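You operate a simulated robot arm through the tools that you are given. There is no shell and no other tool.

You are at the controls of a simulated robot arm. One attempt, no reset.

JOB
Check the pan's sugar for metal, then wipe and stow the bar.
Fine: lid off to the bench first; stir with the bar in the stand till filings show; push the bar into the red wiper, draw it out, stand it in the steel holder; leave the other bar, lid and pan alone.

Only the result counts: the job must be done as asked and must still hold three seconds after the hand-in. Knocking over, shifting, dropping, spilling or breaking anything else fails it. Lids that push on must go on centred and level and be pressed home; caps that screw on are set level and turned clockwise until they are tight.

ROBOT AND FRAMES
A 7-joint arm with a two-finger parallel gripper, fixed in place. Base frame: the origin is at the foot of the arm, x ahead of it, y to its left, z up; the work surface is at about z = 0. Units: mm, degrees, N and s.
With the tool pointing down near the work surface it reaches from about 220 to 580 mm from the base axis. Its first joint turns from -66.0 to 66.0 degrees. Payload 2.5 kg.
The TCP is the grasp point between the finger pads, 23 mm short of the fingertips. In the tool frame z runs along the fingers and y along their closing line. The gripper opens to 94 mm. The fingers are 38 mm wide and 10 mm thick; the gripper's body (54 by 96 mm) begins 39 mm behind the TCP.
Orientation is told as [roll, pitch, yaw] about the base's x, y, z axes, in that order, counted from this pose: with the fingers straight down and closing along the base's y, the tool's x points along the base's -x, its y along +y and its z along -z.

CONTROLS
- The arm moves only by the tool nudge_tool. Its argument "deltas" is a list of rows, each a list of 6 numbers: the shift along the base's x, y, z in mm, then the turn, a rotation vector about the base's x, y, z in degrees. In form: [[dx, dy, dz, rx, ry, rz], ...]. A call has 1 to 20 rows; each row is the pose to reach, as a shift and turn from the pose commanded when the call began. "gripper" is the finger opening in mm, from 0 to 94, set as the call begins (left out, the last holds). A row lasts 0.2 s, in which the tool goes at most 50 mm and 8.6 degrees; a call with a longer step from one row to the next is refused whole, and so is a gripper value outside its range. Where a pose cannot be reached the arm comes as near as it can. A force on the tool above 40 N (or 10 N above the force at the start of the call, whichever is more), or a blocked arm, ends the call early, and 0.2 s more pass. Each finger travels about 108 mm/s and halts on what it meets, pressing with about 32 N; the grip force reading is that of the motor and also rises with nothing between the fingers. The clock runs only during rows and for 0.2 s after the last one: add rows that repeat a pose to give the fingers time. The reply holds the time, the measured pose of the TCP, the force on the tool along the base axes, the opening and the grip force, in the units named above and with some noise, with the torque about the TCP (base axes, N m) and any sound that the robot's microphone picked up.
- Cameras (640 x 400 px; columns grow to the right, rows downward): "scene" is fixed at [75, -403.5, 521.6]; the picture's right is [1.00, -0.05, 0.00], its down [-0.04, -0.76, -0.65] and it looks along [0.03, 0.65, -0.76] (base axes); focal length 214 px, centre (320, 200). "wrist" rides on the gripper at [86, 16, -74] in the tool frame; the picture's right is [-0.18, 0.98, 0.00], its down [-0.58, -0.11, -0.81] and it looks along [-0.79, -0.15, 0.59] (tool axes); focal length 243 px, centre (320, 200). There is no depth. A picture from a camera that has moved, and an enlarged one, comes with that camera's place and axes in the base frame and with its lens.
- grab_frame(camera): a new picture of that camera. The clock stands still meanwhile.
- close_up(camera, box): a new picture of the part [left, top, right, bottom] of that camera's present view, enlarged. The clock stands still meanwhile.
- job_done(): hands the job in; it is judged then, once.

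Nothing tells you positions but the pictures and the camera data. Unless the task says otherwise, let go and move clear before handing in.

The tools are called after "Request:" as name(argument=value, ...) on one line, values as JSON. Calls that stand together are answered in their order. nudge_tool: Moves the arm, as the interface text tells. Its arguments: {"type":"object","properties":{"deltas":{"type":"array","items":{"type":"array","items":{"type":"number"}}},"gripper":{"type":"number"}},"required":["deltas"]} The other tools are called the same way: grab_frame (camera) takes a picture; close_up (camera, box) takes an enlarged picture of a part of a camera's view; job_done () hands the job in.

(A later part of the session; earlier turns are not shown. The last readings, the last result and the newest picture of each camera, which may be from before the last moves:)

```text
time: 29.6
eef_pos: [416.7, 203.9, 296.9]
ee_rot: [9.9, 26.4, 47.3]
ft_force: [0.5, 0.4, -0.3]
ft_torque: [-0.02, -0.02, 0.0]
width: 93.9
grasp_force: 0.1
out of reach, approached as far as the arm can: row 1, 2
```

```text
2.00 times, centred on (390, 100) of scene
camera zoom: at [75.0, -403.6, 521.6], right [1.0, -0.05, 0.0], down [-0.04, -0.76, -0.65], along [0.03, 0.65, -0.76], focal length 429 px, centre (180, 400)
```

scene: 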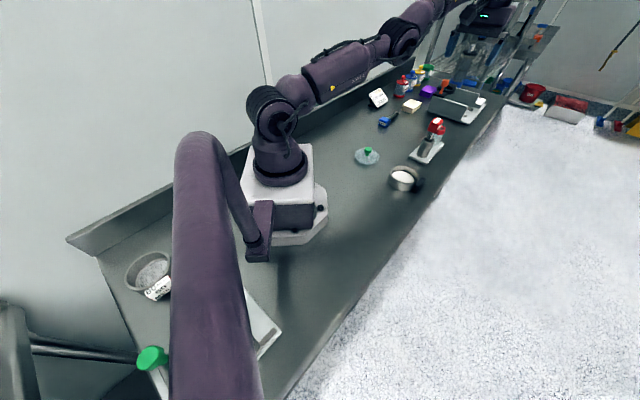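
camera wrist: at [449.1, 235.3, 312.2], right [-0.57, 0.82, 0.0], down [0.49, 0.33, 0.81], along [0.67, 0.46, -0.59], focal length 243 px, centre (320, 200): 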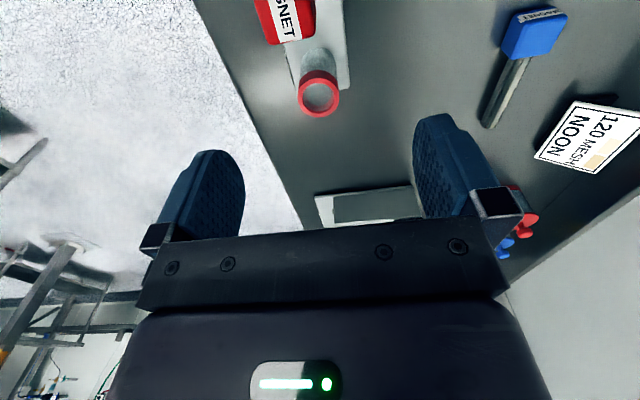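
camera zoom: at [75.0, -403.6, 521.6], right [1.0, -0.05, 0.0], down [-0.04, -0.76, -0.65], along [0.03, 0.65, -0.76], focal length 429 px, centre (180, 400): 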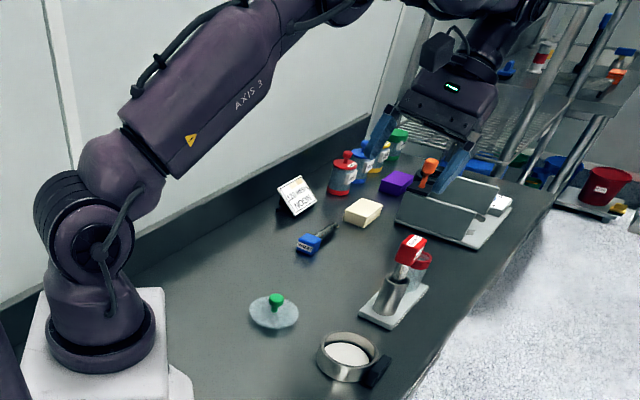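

The elbow is bent again. From now on I'll keep well inside the reach limit. Next I'll rotate the tool to a 30° outward tilt toward the stand axis, closing line still across the stand, staying high.

Request:
nudge_tool(deltas=[[0, 0, 0, 4.19, -5.8, -0.3], [0, 0, 0, 8.38, -11.6, -0.6], [0, 0, 0, 12.56, -17.4, -0.9], [0, 0, 0, 16.75, -23.2, -1.2], [0, 0, 0, 20.94, -29.0, -1.5], [0, 0, 0, 25.1, -34.8, -1.8], [0, 0, 0, 29.3, -40.6, -2.1], [0, 0, 0, 33.5, -46.4, -2.4], [0, 0, 0, 33.5, -46.4, -2.4]])

Request:
grab_frame(camera="wrist")

Request:
grab_frame(camera="scene")

```text
time: 31.6
eef_pos: [415.5, 205.4, 296.7]
ee_rot: [-0.1, -30.1, 45.0]
ft_force: [-0.1, 0.1, 1.4]
ft_torque: [0.02, 0.02, 0.01]
width: 93.9
grasp_force: 0.2
```

```text
taken
camera wrist: at [324.0, 137.7, 318.6], right [-0.58, 0.81, 0.09], down [0.15, -0.01, 0.99], along [0.8, 0.59, -0.11], focal length 243 px, centre (320, 200)
```

wrist: 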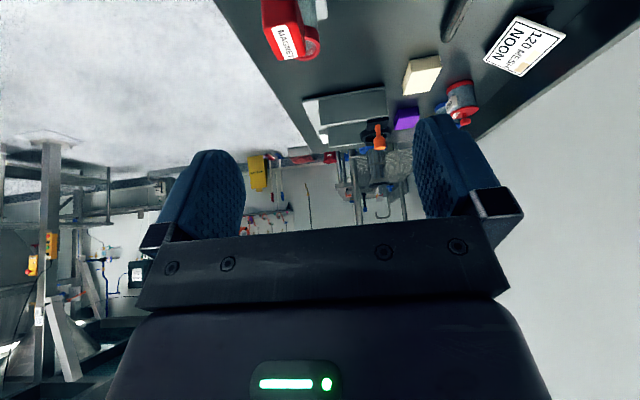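

```text
taken
```

scene: 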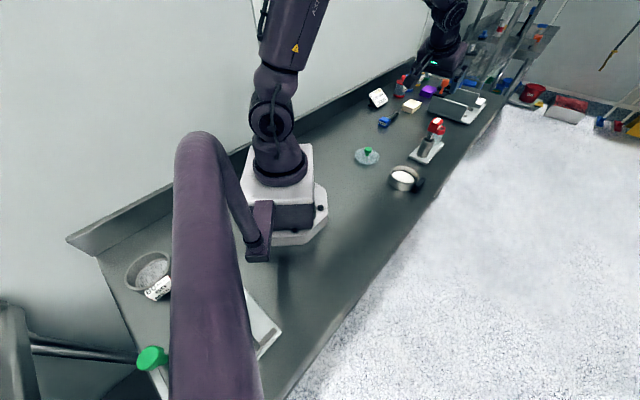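

The tool is now tilted 30° outward. With the empty gripper I'll test the reach over the wiper at a safe height, approaching gradually.

Request:
nudge_tool(deltas=[[20, 15, -8, 0, 0, 0], [45, 33, -20, 0, 0, 0], [70, 52, -35, 0, 0, 0], [95, 70, -48, 0, 0, 0], [115, 86, -58, 0, 0, 0], [135, 99, -68, 0, 0, 0], [146, 107, -75, 0, 0, 0], [146, 107, -75, 0, 0, 0]])

Request:
grab_frame(camera="wrist")

Request:
close_up(camera="scene", box=[370, 30, 530, 190])

```text
time: 33.4
eef_pos: [561.0, 314.1, 219.8]
ee_rot: [-0.2, -30.0, 45.1]
ft_force: [-0.7, 0.3, -0.3]
ft_torque: [0.01, 0.01, 0.04]
width: 94.1
grasp_force: 0.0
```

```text
taken
camera wrist: at [470.2, 246.3, 242.4], right [-0.58, 0.81, 0.09], down [0.15, -0.01, 0.99], along [0.8, 0.59, -0.12], focal length 243 px, centre (320, 200)
```

wrist: 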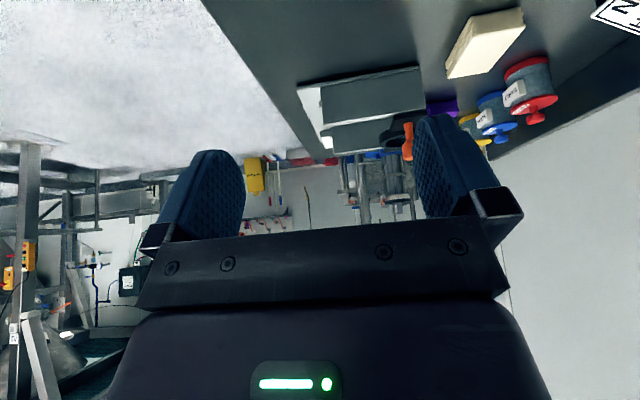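

```text
2.50 times, centred on (450, 110) of scene
camera zoom: at [75.0, -403.5, 521.6], right [1.0, -0.05, 0.0], down [-0.04, -0.76, -0.65], along [0.03, 0.65, -0.76], focal length 536 px, centre (-5, 425)
```

zoom: 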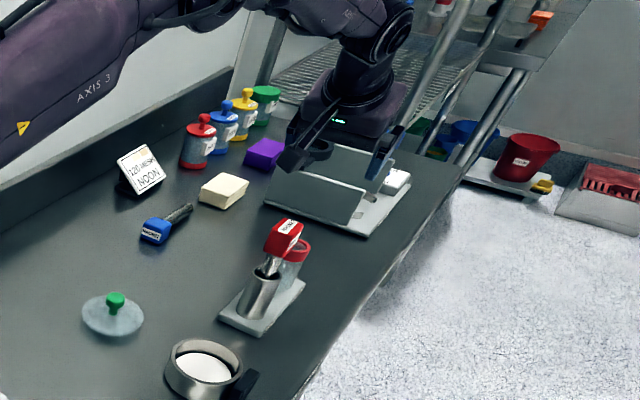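

The wiper is reachable with a 30° tilt and no warning. To fix its position precisely I'll take two more views from different azimuths, first from the left with the tool straight down, well inside reach.

Request:
nudge_tool(deltas=[[-18.8, 2.7, 2.4, -2.01, 3.86, -4.89], [-37.5, 5.3, 4.7, -4.02, 7.71, -9.77], [-56.3, 8, 7.1, -6.03, 11.57, -14.66], [-75.1, 10.7, 9.4, -8.04, 15.43, -19.54], [-93.9, 13.4, 11.8, -10.05, 19.29, -24.43], [-112.6, 16, 14.1, -12.06, 23.14, -29.31], [-131.4, 18.7, 16.5, -14.07, 27.0, -34.2], [-131.4, 18.7, 16.5, -14.07, 27.0, -34.2], [-131.4, 18.7, 16.5, -14.07, 27.0, -34.2]])

Request:
grab_frame(camera="wrist")

Request:
close_up(camera="wrist", box=[240, 40, 400, 160])

```text
time: 35.4
eef_pos: [428.7, 329.1, 238.8]
ee_rot: [0.0, 0.1, 9.9]
ft_force: [0.0, 0.0, -0.8]
ft_torque: [-0.02, 0.01, -0.01]
width: 94.1
grasp_force: 0.1
```

```text
taken
camera wrist: at [340.2, 331.5, 314.1], right [0.01, 1.0, 0.0], down [0.59, -0.01, 0.81], along [0.81, -0.01, -0.59], focal length 243 px, centre (320, 200)
```

wrist: 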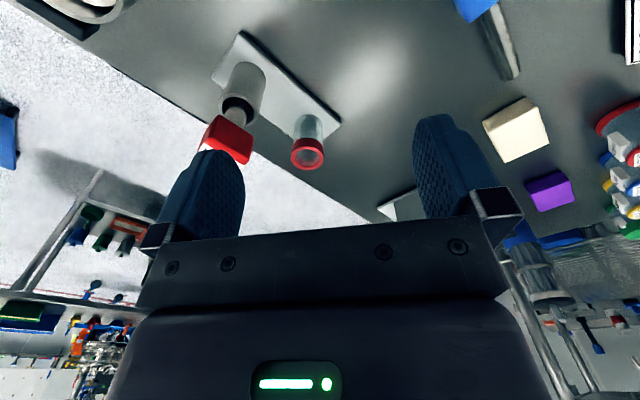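

```text
3.33 times, centred on (320, 100) of wrist
camera zoom: at [340.2, 331.5, 314.1], right [0.01, 1.0, 0.0], down [0.59, -0.01, 0.81], along [0.81, -0.01, -0.59], focal length 809 px, centre (320, 533)
```

zoom: 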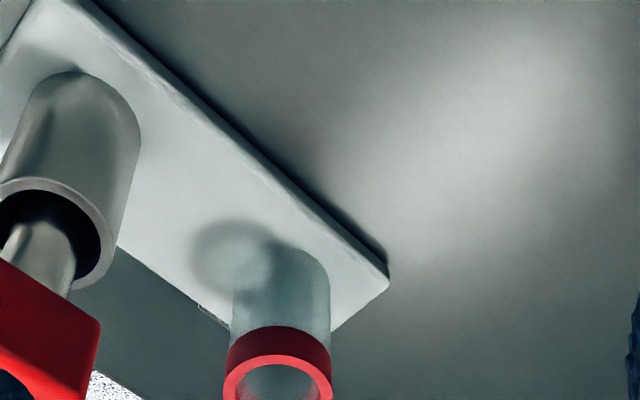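

Request:
close_up(camera="wrist", box=[200, 70, 360, 190])

Request:
close_up(camera="wrist", box=[270, 100, 350, 180])

```text
3.33 times, centred on (280, 130) of wrist
camera zoom: at [340.2, 331.5, 314.1], right [0.01, 1.0, 0.0], down [0.59, -0.01, 0.81], along [0.81, -0.01, -0.59], focal length 809 px, centre (453, 433)
```

zoom: 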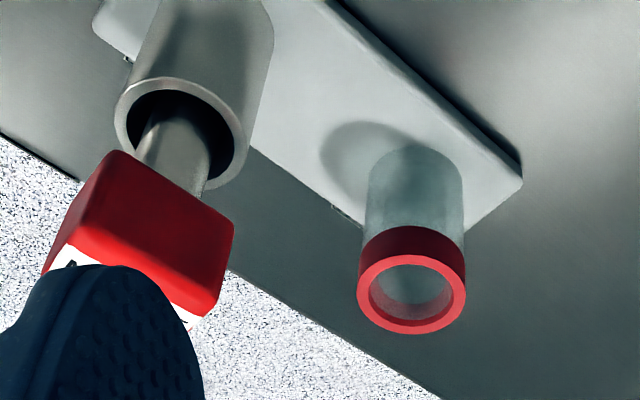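

```text
5.00 times, centred on (310, 140) of wrist
camera zoom: at [340.2, 331.5, 314.1], right [0.01, 1.0, 0.0], down [0.59, -0.01, 0.81], along [0.81, -0.01, -0.59], focal length 1213 px, centre (370, 500)
```

zoom: 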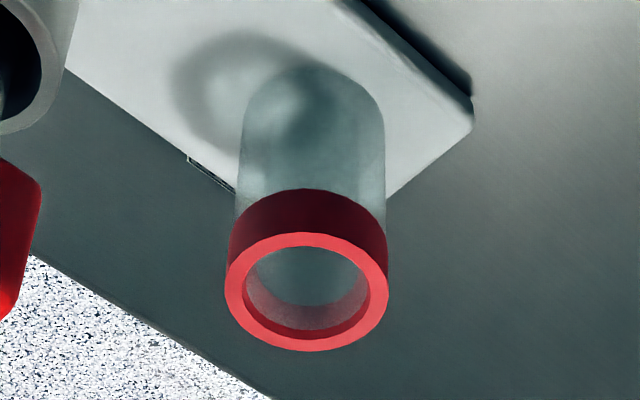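

The two views agree: the wiper centre is (564.1,312.4) with its rim at z≈82 and bore about 33 mm, and the holder is (492.6,240.8) with its rim at z≈80. Next I'll take the 30° outward tilt again at a pre-grasp point back along the approach line.

Request:
nudge_tool(deltas=[[3, -16, -1, 1.76, -3.38, 4.28], [5.9, -32, -2, 3.52, -6.75, 8.55], [8.9, -48, -3, 5.28, -10.13, 12.83], [11.8, -64, -4, 7.04, -13.5, 17.1], [14.8, -80, -5, 8.79, -16.88, 21.38], [17.7, -96, -6, 10.55, -20.25, 25.65], [20.7, -112, -7, 12.31, -23.63, 29.93], [23.6, -128, -8, 14.07, -27.0, 34.2], [23.6, -128, -8, 14.07, -27.0, 34.2], [23.6, -128, -8, 14.07, -27.0, 34.2]])

Request:
grab_frame(camera="wrist")

Request:
close_up(camera="scene", box=[370, 60, 480, 190])

```text
time: 37.6
eef_pos: [454.6, 202.9, 230.8]
ee_rot: [-0.2, -30.1, 45.0]
ft_force: [-0.2, 0.0, 0.0]
ft_torque: [0.03, -0.02, 0.0]
width: 93.8
grasp_force: 0.1
```

```text
taken
camera wrist: at [362.6, 135.6, 252.3], right [-0.58, 0.81, 0.09], down [0.15, -0.01, 0.99], along [0.8, 0.59, -0.11], focal length 243 px, centre (320, 200)
```

wrist: 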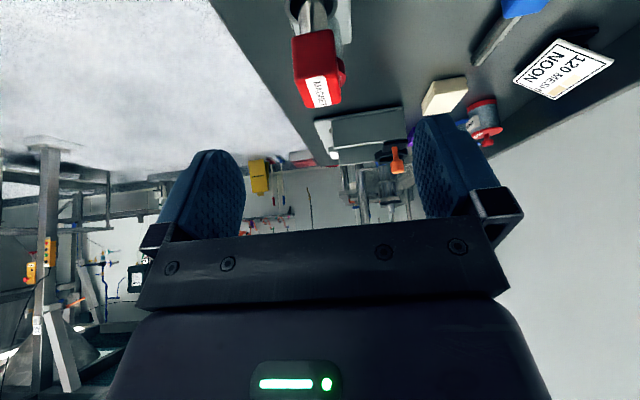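

```text
3.08 times, centred on (425, 125) of scene
camera zoom: at [75.0, -403.6, 521.6], right [1.0, -0.05, 0.0], down [-0.04, -0.76, -0.65], along [0.03, 0.65, -0.76], focal length 660 px, centre (-3, 431)
```

zoom: 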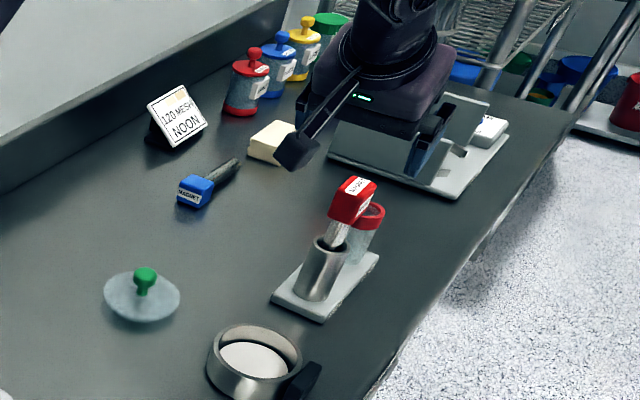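

The handle appears exactly where predicted, at column 318, row 69 in the wrist view. I'll advance 70 mm along the approach line and recheck.

Request:
nudge_tool(deltas=[[8, 8, -20, 0, 0, 0], [16, 16, -39, 0, 0, 0], [22, 22, -54, 0, 0, 0], [24.7, 24.7, -60.6, 0, 0, 0], [24.7, 24.7, -60.6, 0, 0, 0]])

Request:
grab_frame(camera="wrist")

Request:
close_up(camera="scene", box=[390, 80, 470, 180])

```text
time: 38.8
eef_pos: [478.0, 227.5, 170.7]
ee_rot: [0.0, -30.1, 45.1]
ft_force: [0.6, 0.4, -0.2]
ft_torque: [0.01, -0.04, -0.02]
width: 93.9
grasp_force: 0.0
```

```text
taken
camera wrist: at [387.2, 160.7, 191.4], right [-0.58, 0.81, 0.09], down [0.15, -0.01, 0.99], along [0.8, 0.59, -0.11], focal length 243 px, centre (320, 200)
```

wrist: 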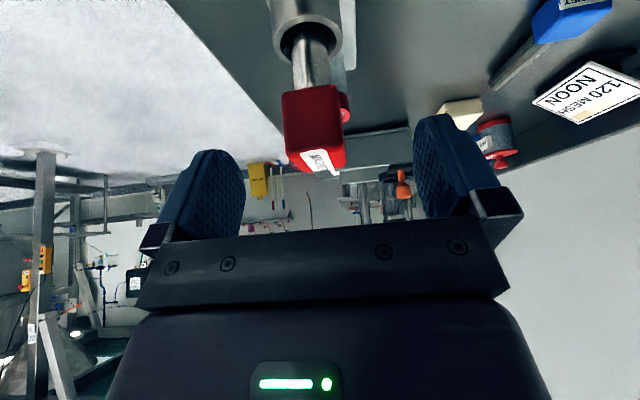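

```text
4.00 times, centred on (430, 130) of scene
camera zoom: at [75.0, -403.5, 521.6], right [1.0, -0.05, 0.0], down [-0.04, -0.76, -0.65], along [0.03, 0.65, -0.76], focal length 858 px, centre (-120, 480)
```

zoom: 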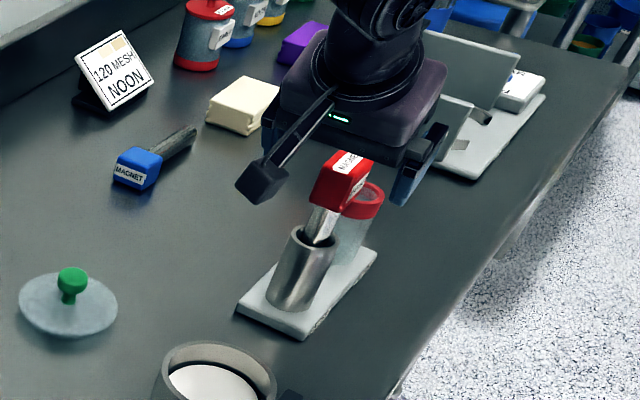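

The handle is between the open fingers, at about mid-column. I'll advance the last 40 mm, then check before closing.

Request:
nudge_tool(deltas=[[5, 5, -12.2, 0, 0, 0], [10, 10, -24.5, 0, 0, 0], [14.3, 14.0, -34.6, 0, 0, 0], [14.3, 14.0, -34.6, 0, 0, 0]])

Request:
grab_frame(camera="wrist")

Request:
close_up(camera="scene", box=[390, 80, 470, 180])

```text
time: 39.8
eef_pos: [492.2, 241.2, 135.4]
ee_rot: [-0.1, -30.1, 45.1]
ft_force: [0.4, 0.4, -0.3]
ft_torque: [0.01, -0.01, -0.04]
width: 94.0
grasp_force: 0.1
```

```text
taken
camera wrist: at [400.2, 174.2, 157.1], right [-0.58, 0.81, 0.09], down [0.15, -0.01, 0.99], along [0.8, 0.59, -0.11], focal length 243 px, centre (320, 200)
```

wrist: 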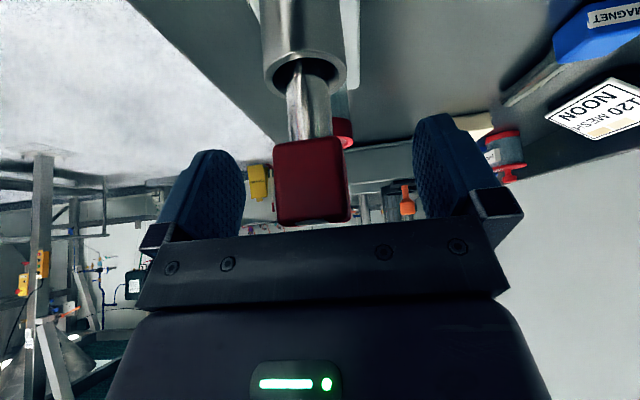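

```text
4.00 times, centred on (430, 130) of scene
camera zoom: at [75.0, -403.5, 521.6], right [1.0, -0.05, 0.0], down [-0.04, -0.76, -0.65], along [0.03, 0.65, -0.76], focal length 858 px, centre (-120, 480)
```

zoom: 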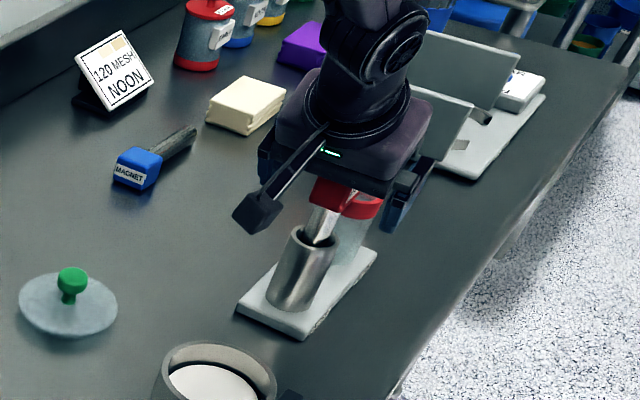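

The handle is centred between the pads. I'll close gently, then fully.

Request:
nudge_tool(deltas=[[0, 0, 0, 0, 0, 0], [0, 0, 0, 0, 0, 0]], gripper=36)

Request:
nudge_tool(deltas=[[0, 0, 0, 0, 0, 0], [0, 0, 0, 0, 0, 0], [0, 0, 0, 0, 0, 0]], gripper=10)

Request:
grab_frame(camera="wrist")

Request:
close_up(camera="scene", box=[390, 80, 470, 180])

```text
time: 40.4
eef_pos: [491.5, 240.4, 135.4]
ee_rot: [-0.1, -30.0, 45.0]
ft_force: [-0.1, 0.1, -0.1]
ft_torque: [-0.03, 0.01, -0.02]
width: 36.0
grasp_force: 0.0
```

```text
time: 41.2
eef_pos: [491.5, 240.7, 135.0]
ee_rot: [-0.1, -30.0, 45.1]
ft_force: [0.1, -0.6, 0.4]
ft_torque: [-0.09, -0.09, 0.0]
width: 29.8
grasp_force: 31.7
```

```text
taken
camera wrist: at [400.1, 174.0, 157.2], right [-0.58, 0.81, 0.09], down [0.15, -0.01, 0.99], along [0.8, 0.59, -0.12], focal length 243 px, centre (320, 200)
```

wrist: 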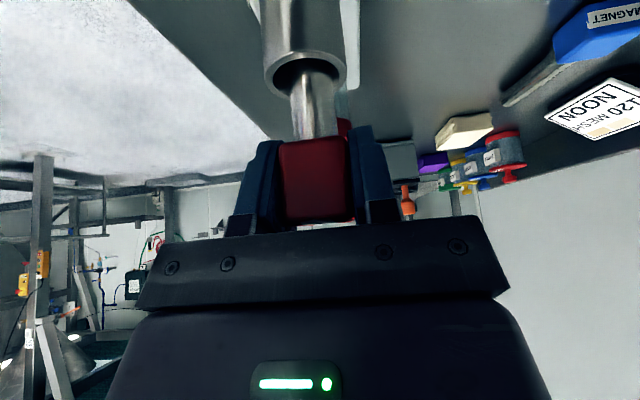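

```text
4.00 times, centred on (430, 130) of scene
camera zoom: at [75.0, -403.5, 521.6], right [1.0, -0.05, 0.0], down [-0.04, -0.76, -0.65], along [0.03, 0.65, -0.76], focal length 858 px, centre (-120, 480)
```

zoom: 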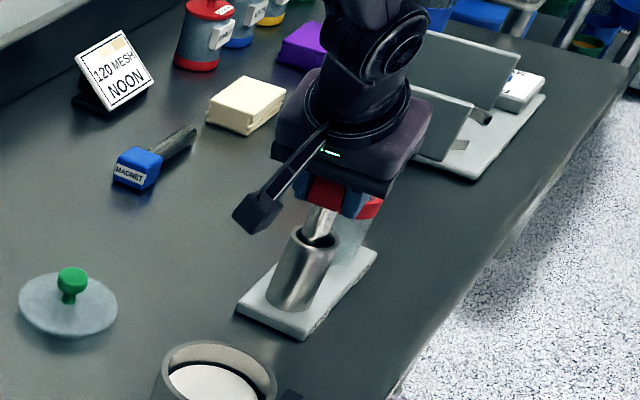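

The handle is gripped (29.8 mm, 32 N). I'll lift the bar straight up out of the holder, slowly at first.

Request:
nudge_tool(deltas=[[0, 0, 3, 0, 0, 0], [0, 0, 8, 0, 0, 0], [0, 0, 16, 0, 0, 0], [0, 0, 26, 0, 0, 0], [0, 0, 38, 0, 0, 0], [0, 0, 50, 0, 0, 0], [0, 0, 62, 0, 0, 0], [0, 0, 74, 0, 0, 0], [0, 0, 86, 0, 0, 0], [0, 0, 95, 0, 0, 0], [0, 0, 95, 0, 0, 0]])

Request:
grab_frame(camera="wrist")

Request:
close_up(camera="scene", box=[390, 70, 470, 170])

```text
time: 43.6
eef_pos: [493.5, 241.4, 229.6]
ee_rot: [-0.1, -30.1, 45.1]
ft_force: [0.6, -0.2, -2.5]
ft_torque: [0.01, -0.02, -0.02]
width: 29.7
grasp_force: 32.1
```

```text
taken
camera wrist: at [401.1, 174.3, 251.6], right [-0.58, 0.81, 0.09], down [0.15, -0.01, 0.99], along [0.8, 0.59, -0.11], focal length 243 px, centre (320, 200)
```

wrist: 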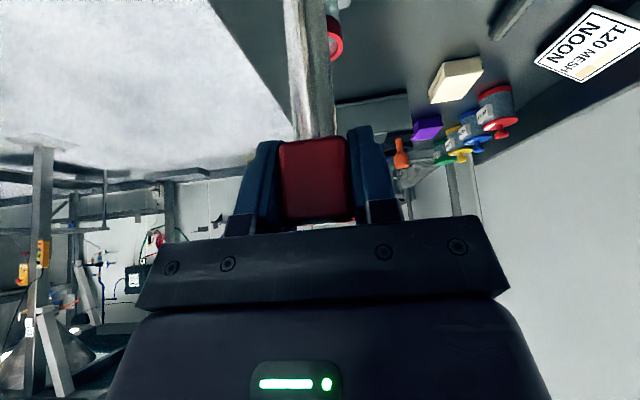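

```text
4.00 times, centred on (430, 120) of scene
camera zoom: at [75.0, -403.5, 521.6], right [1.0, -0.05, 0.0], down [-0.04, -0.76, -0.65], along [0.03, 0.65, -0.76], focal length 858 px, centre (-120, 520)
```

zoom: 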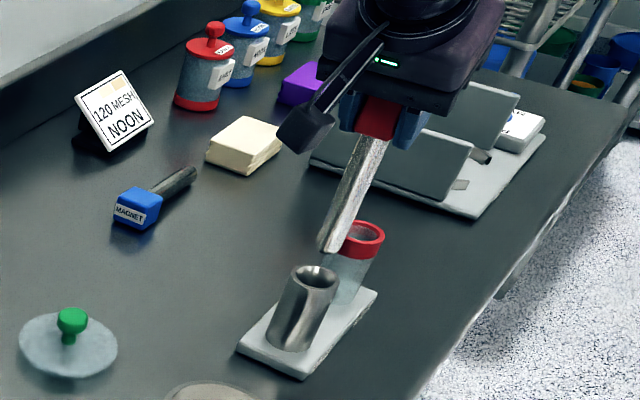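

The bar is out and hangs vertical, with its tip about 116 mm below the TCP. I'll carry it over the pan centre (378.5,113.3), keeping the height.

Request:
nudge_tool(deltas=[[-10, -11, 0, 0, 0, 0], [-28, -31, 0, 0, 0, 0], [-50, -56, 0, 0, 0, 0], [-72, -80, 0, 0, 0, 0], [-92, -103, 0, 0, 0, 0], [-107, -119, 0, 0, 0, 0], [-114, -127.4, 0, 0, 0, 0], [-114, -127.4, 0, 0, 0, 0], [-114, -127.4, 0, 0, 0, 0]])

Request:
grab_frame(camera="scene")

Request:
close_up(camera="scene", box=[360, 110, 440, 200])

```text
time: 45.6
eef_pos: [379.2, 114.5, 230.9]
ee_rot: [-0.1, -29.9, 45.1]
ft_force: [1.0, 0.3, -2.3]
ft_torque: [0.03, 0.02, 0.02]
width: 30.0
grasp_force: 31.9
```

```text
taken
```

scene: 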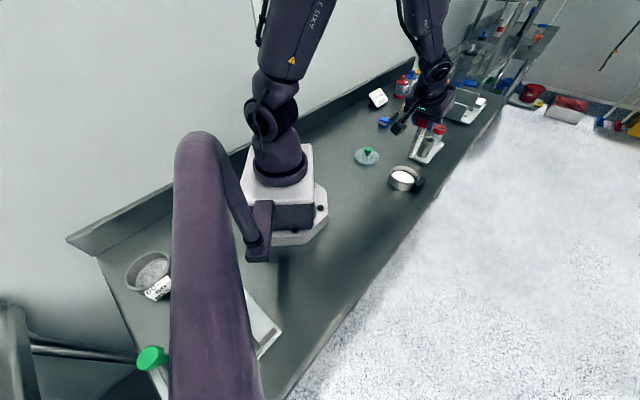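

```text
4.44 times, centred on (400, 155) of scene
camera zoom: at [75.0, -403.5, 521.6], right [1.0, -0.05, 0.0], down [-0.04, -0.76, -0.65], along [0.03, 0.65, -0.76], focal length 953 px, centre (-36, 400)
```

zoom: 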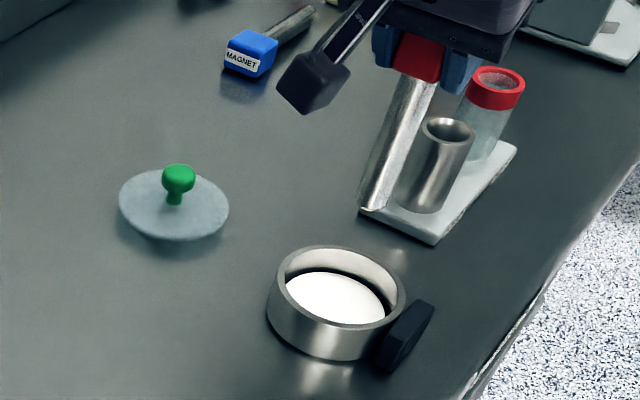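

The tip lines up vertically with the pan's centre. I'll lower it to just above the rim and check.

Request:
nudge_tool(deltas=[[0, 0, -20, 0, 0, 0], [0, 0, -40, 0, 0, 0], [0, 0, -58, 0, 0, 0], [0, 0, -70, 0, 0, 0], [0, 0, -70, 0, 0, 0], [0, 0, -70, 0, 0, 0]])

Request:
close_up(camera="scene", box=[370, 120, 440, 200])

Request:
grab_frame(camera="wrist")

```text
time: 47.0
eef_pos: [378.3, 114.7, 160.5]
ee_rot: [-0.1, -30.1, 45.1]
ft_force: [-0.4, 0.1, -2.8]
ft_torque: [0.02, -0.02, 0.01]
width: 29.6
grasp_force: 32.4
```

```text
5.00 times, centred on (405, 160) of scene
camera zoom: at [75.0, -403.5, 521.6], right [1.0, -0.05, 0.0], down [-0.04, -0.76, -0.65], along [0.03, 0.65, -0.76], focal length 1072 px, centre (-105, 400)
```

zoom: 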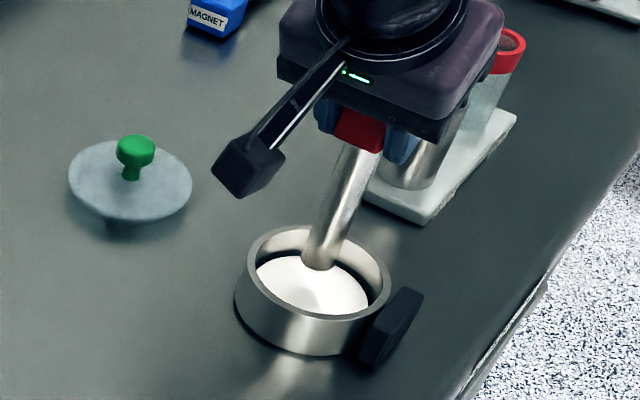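

```text
taken
camera wrist: at [286.8, 47.7, 181.6], right [-0.58, 0.81, 0.09], down [0.15, -0.01, 0.99], along [0.8, 0.59, -0.12], focal length 243 px, centre (320, 200)
```

wrist: 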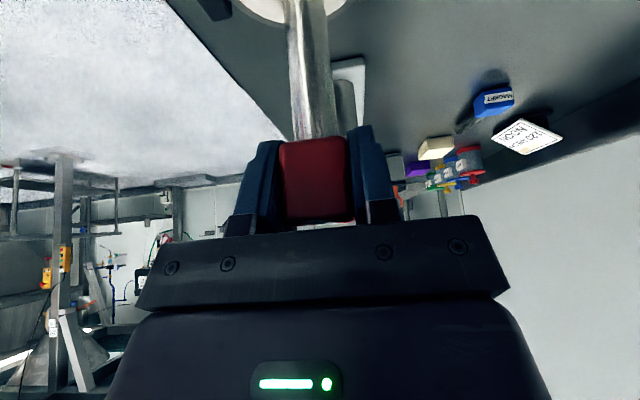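

The bar is above the sugar near the pan's centre. I'll lower it into the sugar in small steps, watching the force.

Request:
nudge_tool(deltas=[[0, 1.5, -8, 0, 0, 0], [0, 1.5, -16, 0, 0, 0], [0, 1.5, -23, 0, 0, 0], [0, 1.5, -28, 0, 0, 0], [0, 1.5, -28, 0, 0, 0]])

Request:
close_up(camera="scene", box=[370, 120, 440, 200])

```text
time: 48.2
eef_pos: [378.4, 116.0, 130.8]
ee_rot: [-0.2, -30.0, 45.1]
ft_force: [0.5, -0.5, -2.9]
ft_torque: [-0.02, 0.0, -0.02]
width: 29.6
grasp_force: 31.9
```

```text
5.00 times, centred on (405, 160) of scene
camera zoom: at [75.0, -403.5, 521.6], right [1.0, -0.05, 0.0], down [-0.04, -0.76, -0.65], along [0.03, 0.65, -0.76], focal length 1072 px, centre (-105, 400)
```

zoom: 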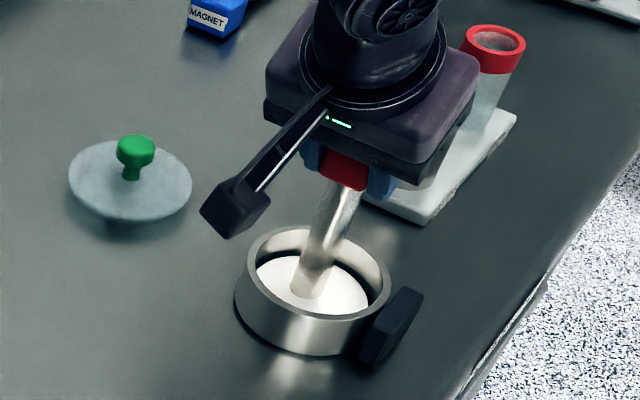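

Request:
close_up(camera="scene", box=[385, 160, 425, 195])

Request:
grab_frame(camera="wrist")

```text
11.43 times, centred on (405, 178) of scene
camera zoom: at [75.0, -403.5, 521.6], right [1.0, -0.05, 0.0], down [-0.04, -0.76, -0.65], along [0.03, 0.65, -0.76], focal length 2451 px, centre (-651, 457)
```

zoom: 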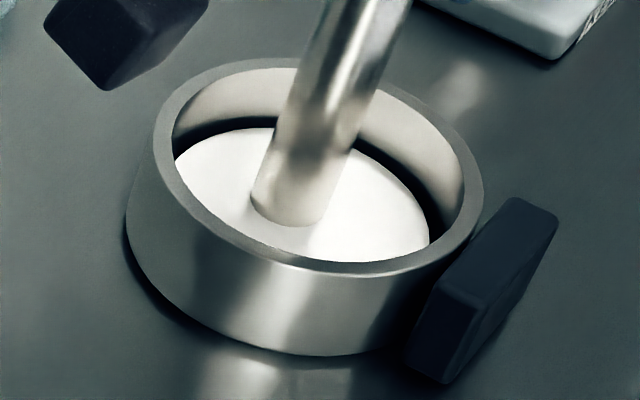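

```text
taken
camera wrist: at [287.2, 48.9, 153.2], right [-0.58, 0.81, 0.09], down [0.15, -0.01, 0.99], along [0.8, 0.59, -0.12], focal length 243 px, centre (320, 200)
```

wrist: 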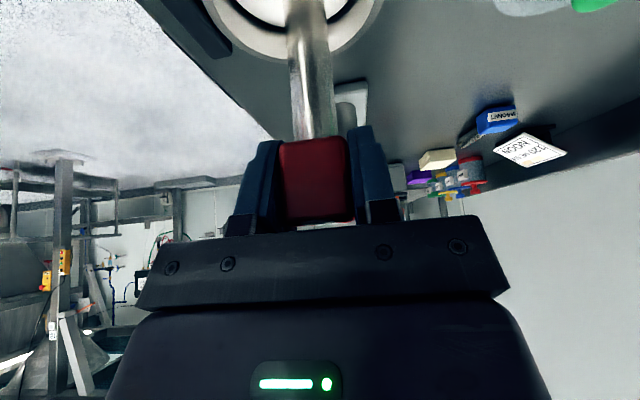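

The tip is right at the sugar surface, near the middle. I'll go about 8 mm deeper, nudging toward the pan's centre.

Request:
nudge_tool(deltas=[[0.5, 0, -3, 0, 0, 0], [1, 0, -5, 0, 0, 0], [1.5, 0, -7, 0, 0, 0], [1.5, 0, -8, 0, 0, 0], [1.5, 0, -8, 0, 0, 0]])

Request:
close_up(camera="scene", box=[385, 160, 425, 195])

```text
time: 49.4
eef_pos: [381.1, 115.5, 125.2]
ee_rot: [-0.1, -30.2, 45.2]
ft_force: [-7.0, -1.2, 21.8]
ft_torque: [-0.06, 0.78, 0.02]
width: 29.7
grasp_force: 31.5
```

```text
11.43 times, centred on (405, 178) of scene
camera zoom: at [74.9, -403.6, 521.6], right [1.0, -0.05, 0.0], down [-0.04, -0.76, -0.65], along [0.03, 0.65, -0.76], focal length 2451 px, centre (-651, 457)
```

zoom: 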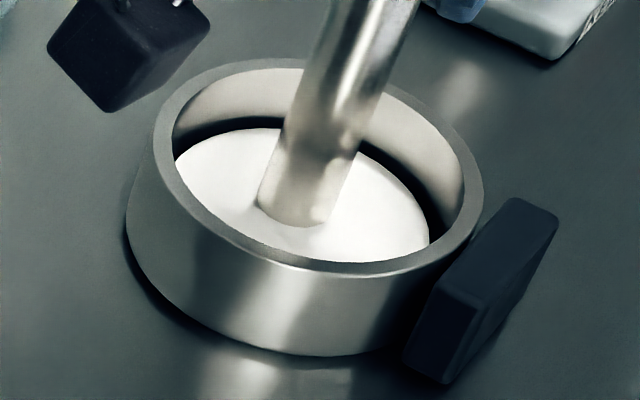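

The tip met the pan floor, about 22 N upward. I'll lift about 2 mm so it just clears before stirring.

Request:
nudge_tool(deltas=[[0, 0, 1, 0, 0, 0], [0, 0, 2, 0, 0, 0], [0, 0, 2, 0, 0, 0]])

```text
time: 50.2
eef_pos: [378.8, 114.9, 126.6]
ee_rot: [0.1, -30.0, 45.1]
ft_force: [0.4, 0.4, -2.9]
ft_torque: [0.01, 0.01, -0.02]
width: 29.9
grasp_force: 31.7
```

The tip is free just above the floor. I'll stir one slow circle of 16 mm radius inside the sugar.

Request:
nudge_tool(deltas=[[8, 0, 0, 0, 0, 0], [16, 0, 0, 0, 0, 0], [14.8, 6.1, 0, 0, 0, 0], [11.3, 11.3, 0, 0, 0, 0], [6.1, 14.8, 0, 0, 0, 0], [0, 16, 0, 0, 0, 0], [-6.1, 14.8, 0, 0, 0, 0], [-11.3, 11.3, 0, 0, 0, 0], [-14.8, 6.1, 0, 0, 0, 0], [-16, 0, 0, 0, 0, 0], [-14.8, -6.1, 0, 0, 0, 0], [-11.3, -11.3, 0, 0, 0, 0], [-6.1, -14.8, 0, 0, 0, 0], [0, -16, 0, 0, 0, 0], [6.1, -14.8, 0, 0, 0, 0], [11.3, -11.3, 0, 0, 0, 0], [14.8, -6.1, 0, 0, 0, 0], [16, 0, 0, 0, 0, 0], [8, 0, 0, 0, 0, 0], [0, 0, 0, 0, 0, 0]])

Request:
close_up(camera="scene", box=[385, 155, 425, 195])

Request:
grab_frame(camera="wrist")

```text
time: 54.4
eef_pos: [379.4, 114.8, 126.6]
ee_rot: [-0.1, -30.1, 45.0]
ft_force: [-0.3, 0.1, -2.0]
ft_torque: [0.0, 0.0, -0.02]
width: 29.7
grasp_force: 32.2
```

```text
10.00 times, centred on (405, 175) of scene
camera zoom: at [75.0, -403.5, 521.6], right [1.0, -0.05, 0.0], down [-0.04, -0.76, -0.65], along [0.03, 0.65, -0.76], focal length 2145 px, centre (-530, 450)
```

zoom: 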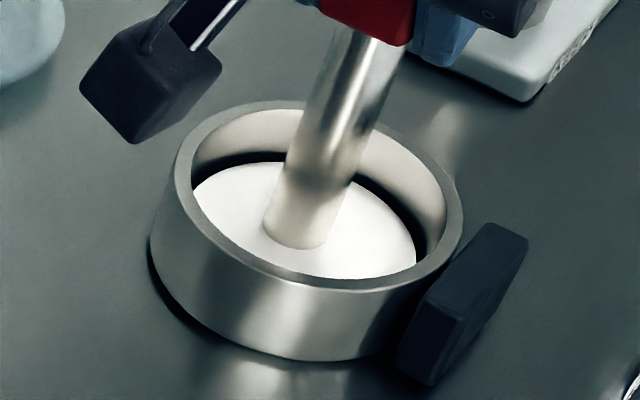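

```text
taken
camera wrist: at [288.5, 48.8, 148.0], right [-0.58, 0.81, 0.09], down [0.15, -0.01, 0.99], along [0.8, 0.59, -0.11], focal length 243 px, centre (320, 200)
```

wrist: 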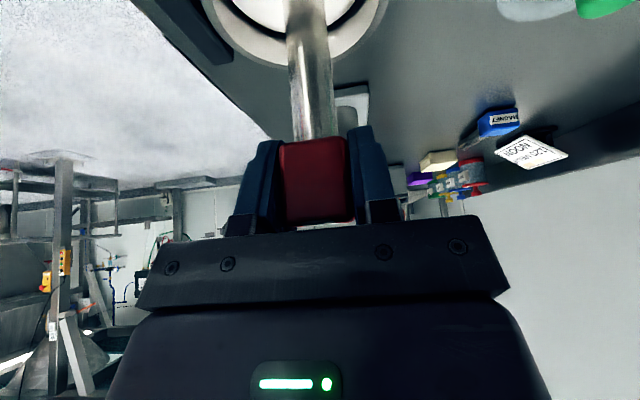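

No filings yet, and the pan hasn't moved. I'll keep stirring with slightly wider circles.

Request:
nudge_tool(deltas=[[10, 0, 0, 0, 0, 0], [20, 0, 0, 0, 0, 0], [18.5, 7.7, 0, 0, 0, 0], [14.1, 14.1, 0, 0, 0, 0], [7.7, 18.5, 0, 0, 0, 0], [0, 20, 0, 0, 0, 0], [-7.7, 18.5, 0, 0, 0, 0], [-14.1, 14.1, 0, 0, 0, 0], [-18.5, 7.7, 0, 0, 0, 0], [-20, 0, 0, 0, 0, 0], [-18.5, -7.7, 0, 0, 0, 0], [-14.1, -14.1, 0, 0, 0, 0], [-7.7, -18.5, 0, 0, 0, 0], [0, -20, 0, 0, 0, 0], [7.7, -18.5, 0, 0, 0, 0], [14.1, -14.1, 0, 0, 0, 0], [18.5, -7.7, 0, 0, 0, 0], [20, 0, 0, 0, 0, 0], [10, 0, 0, 0, 0, 0], [0, 0, 0, 0, 0, 0]])

Request:
nudge_tool(deltas=[[10, 0, 0, 0, 0, 0], [20, 0, 0, 0, 0, 0], [18.5, 7.7, 0, 0, 0, 0], [14.1, 14.1, 0, 0, 0, 0], [7.7, 18.5, 0, 0, 0, 0], [0, 20, 0, 0, 0, 0], [-7.7, 18.5, 0, 0, 0, 0], [-14.1, 14.1, 0, 0, 0, 0], [-18.5, 7.7, 0, 0, 0, 0], [-20, 0, 0, 0, 0, 0], [-18.5, -7.7, 0, 0, 0, 0], [-14.1, -14.1, 0, 0, 0, 0], [-7.7, -18.5, 0, 0, 0, 0], [0, -20, 0, 0, 0, 0], [7.7, -18.5, 0, 0, 0, 0], [14.1, -14.1, 0, 0, 0, 0], [18.5, -7.7, 0, 0, 0, 0], [20, 0, 0, 0, 0, 0], [10, 0, 0, 0, 0, 0], [0, 0, 0, 0, 0, 0]])

Request:
close_up(camera="scene", box=[385, 155, 425, 195])

Request:
grab_frame(camera="wrist")

```text
time: 58.6
eef_pos: [381.1, 115.9, 125.1]
ee_rot: [-0.1, -30.0, 45.2]
ft_force: [0.4, -0.5, -3.3]
ft_torque: [0.01, 0.01, -0.01]
width: 30.0
grasp_force: 32.5
```

```text
time: 62.8
eef_pos: [381.4, 114.4, 126.5]
ee_rot: [-0.1, -30.2, 45.1]
ft_force: [-0.5, 0.2, -2.1]
ft_torque: [0.01, 0.0, 0.02]
width: 29.9
grasp_force: 32.0
```

```text
10.00 times, centred on (405, 175) of scene
camera zoom: at [75.0, -403.5, 521.6], right [1.0, -0.05, 0.0], down [-0.04, -0.76, -0.65], along [0.03, 0.65, -0.76], focal length 2145 px, centre (-530, 450)
```

zoom: 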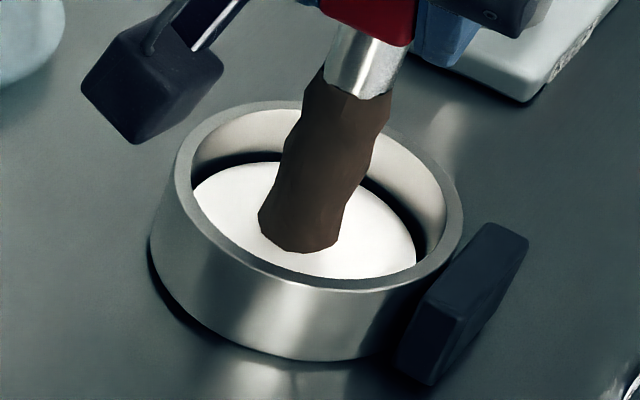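

```text
taken
camera wrist: at [288.8, 48.4, 148.2], right [-0.58, 0.81, 0.09], down [0.15, -0.01, 0.99], along [0.8, 0.59, -0.11], focal length 243 px, centre (320, 200)
```

wrist: 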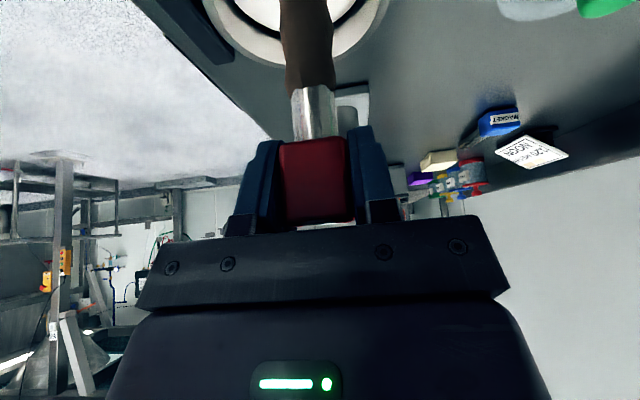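

Brown filings now cover the bar, so the sugar check shows metal. I'll lift straight out slowly and look at the sleeve of filings.

Request:
nudge_tool(deltas=[[0, 0, 5, 0, 0, 0], [0, 0, 12, 0, 0, 0], [0, 0, 22, 0, 0, 0], [0, 0, 34, 0, 0, 0], [0, 0, 46, 0, 0, 0], [0, 0, 58, 0, 0, 0], [0, 0, 70, 0, 0, 0], [0, 0, 82, 0, 0, 0], [0, 0, 94, 0, 0, 0], [0, 0, 104, 0, 0, 0], [0, 0, 104, 0, 0, 0]])

Request:
close_up(camera="scene", box=[370, 110, 450, 200])

Request:
close_up(camera="scene", box=[390, 120, 430, 160])

```text
time: 65.2
eef_pos: [380.0, 115.7, 229.9]
ee_rot: [0.0, -30.0, 45.1]
ft_force: [0.2, 1.1, -2.7]
ft_torque: [0.01, 0.01, 0.0]
width: 29.8
grasp_force: 32.0
```

```text
4.44 times, centred on (410, 155) of scene
camera zoom: at [75.0, -403.5, 521.6], right [1.0, -0.05, 0.0], down [-0.04, -0.76, -0.65], along [0.03, 0.65, -0.76], focal length 953 px, centre (-80, 400)
```

zoom: 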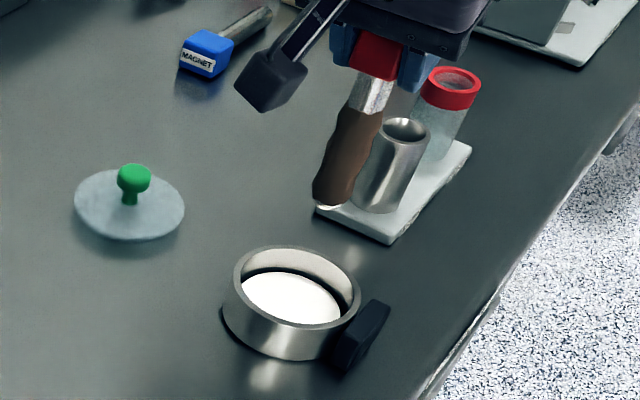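

```text
10.00 times, centred on (410, 140) of scene
camera zoom: at [75.0, -403.5, 521.6], right [1.0, -0.05, 0.0], down [-0.04, -0.76, -0.65], along [0.03, 0.65, -0.76], focal length 2145 px, centre (-580, 800)
```

zoom: 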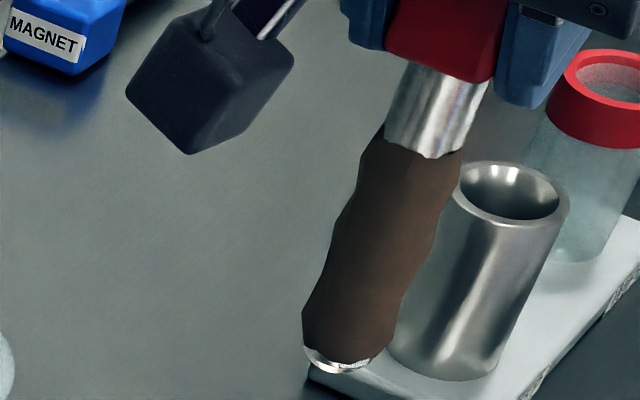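

The filings cling firmly to the bar and the pan is undisturbed. I'll carry the bar at this height to hover above the wiper.

Request:
nudge_tool(deltas=[[14, 15, 1, 0, 0, 0], [36, 39, 2, 0, 0, 0], [62, 66, 3, 0, 0, 0], [88, 94, 4, 0, 0, 0], [114, 122, 4, 0, 0, 0], [138, 148, 4, 0, 0, 0], [160, 172, 4, 0, 0, 0], [176, 189, 4, 0, 0, 0], [184, 197.6, 4, 0, 0, 0], [184, 197.6, 4, 0, 0, 0], [184, 197.6, 4, 0, 0, 0]])

Request:
close_up(camera="scene", box=[405, 90, 465, 160])

Request:
grab_frame(camera="wrist")

```text
time: 67.6
eef_pos: [562.6, 311.8, 233.3]
ee_rot: [-0.1, -30.0, 45.1]
ft_force: [0.4, -0.1, -2.7]
ft_torque: [0.0, 0.0, -0.03]
width: 29.9
grasp_force: 31.5
```

```text
5.71 times, centred on (435, 125) of scene
camera zoom: at [75.0, -403.5, 521.6], right [1.0, -0.05, 0.0], down [-0.04, -0.76, -0.65], along [0.03, 0.65, -0.76], focal length 1226 px, centre (-337, 629)
```

zoom: 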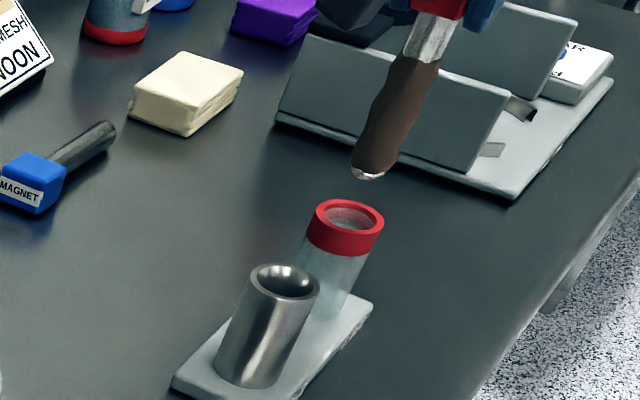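

```text
taken
camera wrist: at [471.2, 245.7, 254.4], right [-0.58, 0.81, 0.09], down [0.15, -0.01, 0.99], along [0.8, 0.59, -0.12], focal length 243 px, centre (320, 200)
```

wrist: 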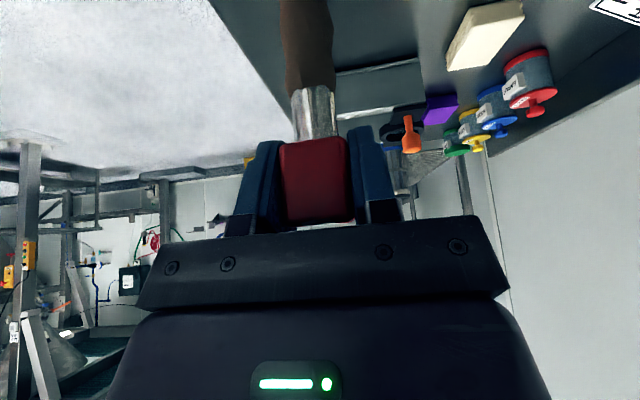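

The bar is vertical and its tip projects onto the ring's centre within about 1.5 mm. I'll lower it until the tip just enters the ring, then check.

Request:
nudge_tool(deltas=[[0, 0, -8, 0, 0, 0], [0, 0, -16, 0, 0, 0], [0, 0, -22, 0, 0, 0], [0, 0, -27, 0, 0, 0], [0, 0, -30, 0, 0, 0], [0, 0, -30, 0, 0, 0]])

Request:
close_up(camera="scene", box=[415, 105, 455, 150])

```text
time: 69.0
eef_pos: [564.2, 313.6, 204.2]
ee_rot: [0.0, -30.0, 45.1]
ft_force: [-0.1, 1.3, -1.7]
ft_torque: [-0.02, 0.02, 0.0]
width: 30.0
grasp_force: 32.3
```

```text
8.89 times, centred on (435, 128) of scene
camera zoom: at [75.0, -403.5, 521.6], right [1.0, -0.05, 0.0], down [-0.04, -0.76, -0.65], along [0.03, 0.65, -0.76], focal length 1906 px, centre (-702, 844)
```

zoom: 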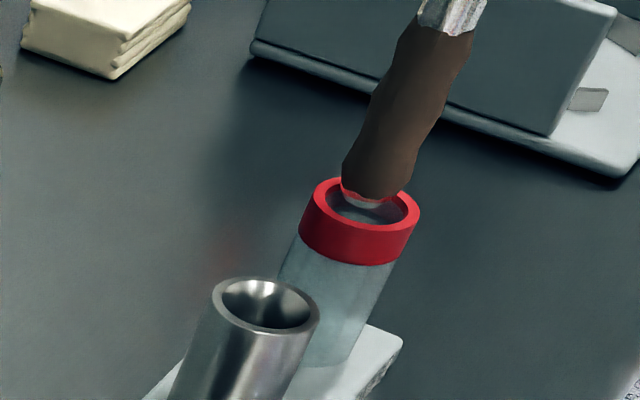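

The tip is centred over the opening and just entering. I'll push down gradually.

Request:
nudge_tool(deltas=[[0, 0, -4, 0, 0, 0], [0, 0, -8, 0, 0, 0], [0, 0, -12, 0, 0, 0], [0, 0, -16, 0, 0, 0], [0, 0, -16, 0, 0, 0]])

Request:
close_up(camera="scene", box=[415, 105, 455, 150])

```text
time: 70.2
eef_pos: [563.0, 312.9, 187.5]
ee_rot: [-0.2, -30.1, 45.1]
ft_force: [-0.5, -2.2, -0.3]
ft_torque: [-0.22, 0.11, 0.03]
width: 29.8
grasp_force: 32.2
```

```text
8.89 times, centred on (435, 128) of scene
camera zoom: at [75.0, -403.5, 521.6], right [1.0, -0.05, 0.0], down [-0.04, -0.76, -0.65], along [0.03, 0.65, -0.76], focal length 1906 px, centre (-702, 844)
```

zoom: 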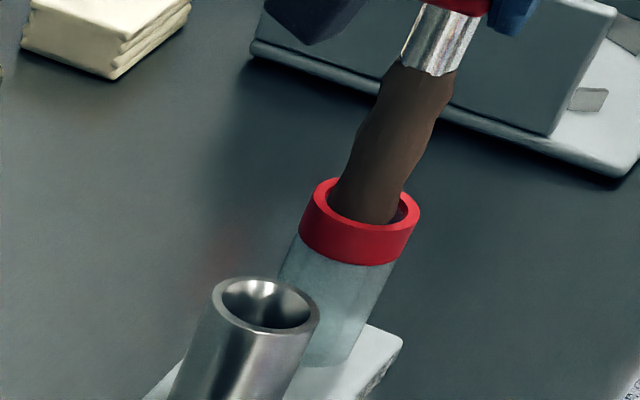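

The bar lightly touches the far side of the ring, pushing about 2 N in −y. I'll shift 2 mm in −y, then continue down.

Request:
nudge_tool(deltas=[[-0.8, -2, 0, 0, 0, 0], [-0.8, -2, 0, 0, 0, 0]])

```text
time: 70.8
eef_pos: [564.3, 311.2, 187.2]
ee_rot: [0.0, -30.0, 45.1]
ft_force: [0.2, 0.4, -2.8]
ft_torque: [-0.02, -0.02, 0.01]
width: 29.6
grasp_force: 32.3
```

Request:
nudge_tool(deltas=[[0, 0, -4, 0, 0, 0], [0, 0, -8, 0, 0, 0], [0, 0, -12, 0, 0, 0], [0, 0, -16, 0, 0, 0], [0, 0, -20, 0, 0, 0], [0, 0, -20, 0, 0, 0]])

Request:
close_up(camera="scene", box=[415, 105, 455, 150])

```text
time: 72.2
eef_pos: [563.4, 311.0, 167.1]
ee_rot: [-0.1, -29.9, 45.1]
ft_force: [0.9, 0.7, -2.6]
ft_torque: [0.0, 0.02, 0.0]
width: 29.6
grasp_force: 32.6
```

```text
8.89 times, centred on (435, 128) of scene
camera zoom: at [75.0, -403.5, 521.6], right [1.0, -0.05, 0.0], down [-0.04, -0.76, -0.65], along [0.03, 0.65, -0.76], focal length 1906 px, centre (-702, 844)
```

zoom: 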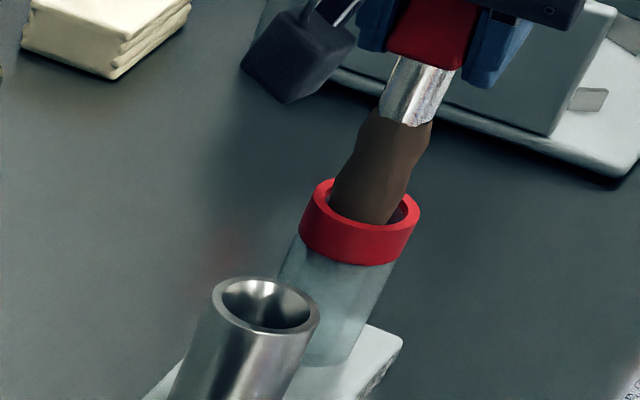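

Going in freely. I'll continue down in steps.

Request:
nudge_tool(deltas=[[0, 0, -4, 0, 0, 0], [0, 0, -8, 0, 0, 0], [0, 0, -12, 0, 0, 0], [0, 0, -16, 0, 0, 0], [0, 0, -20, 0, 0, 0], [0, 0, -20, 0, 0, 0]])

Request:
close_up(camera="scene", box=[415, 105, 455, 150])

```text
time: 73.6
eef_pos: [564.1, 311.0, 147.7]
ee_rot: [-0.2, -30.0, 45.0]
ft_force: [0.5, 0.2, -2.9]
ft_torque: [0.0, 0.03, 0.04]
width: 29.8
grasp_force: 31.6
```

```text
8.89 times, centred on (435, 128) of scene
camera zoom: at [75.0, -403.5, 521.6], right [1.0, -0.05, 0.0], down [-0.04, -0.76, -0.65], along [0.03, 0.65, -0.76], focal length 1906 px, centre (-702, 844)
```

zoom: 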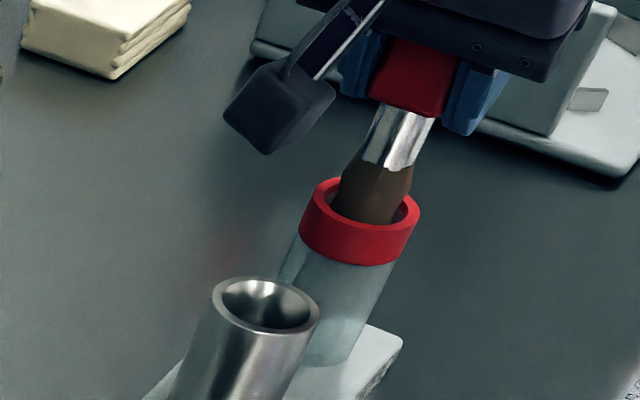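

Request:
nudge_tool(deltas=[[0, 0, -3, 0, 0, 0], [0, 0, -6, 0, 0, 0], [0, 0, -9, 0, 0, 0], [0, 0, -12, 0, 0, 0], [0, 0, -12, 0, 0, 0]])

Request:
close_up(camera="scene", box=[415, 105, 455, 150])

```text
time: 74.8
eef_pos: [563.7, 311.7, 136.3]
ee_rot: [-0.1, -30.0, 45.0]
ft_force: [0.7, -0.4, -3.3]
ft_torque: [-0.01, -0.01, 0.01]
width: 29.9
grasp_force: 31.8
```

```text
8.89 times, centred on (435, 128) of scene
camera zoom: at [75.0, -403.5, 521.6], right [1.0, -0.05, 0.0], down [-0.04, -0.76, -0.65], along [0.03, 0.65, -0.76], focal length 1906 px, centre (-702, 844)
```

zoom: 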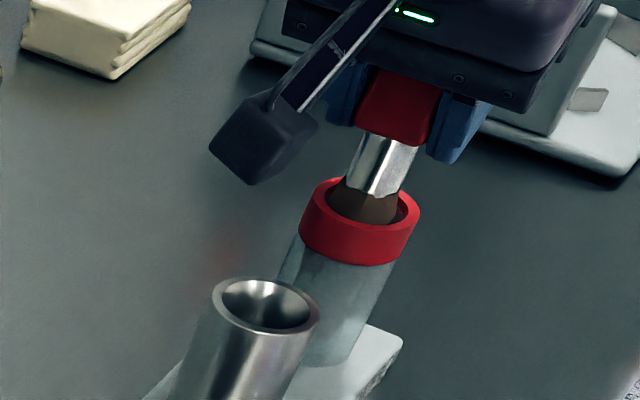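

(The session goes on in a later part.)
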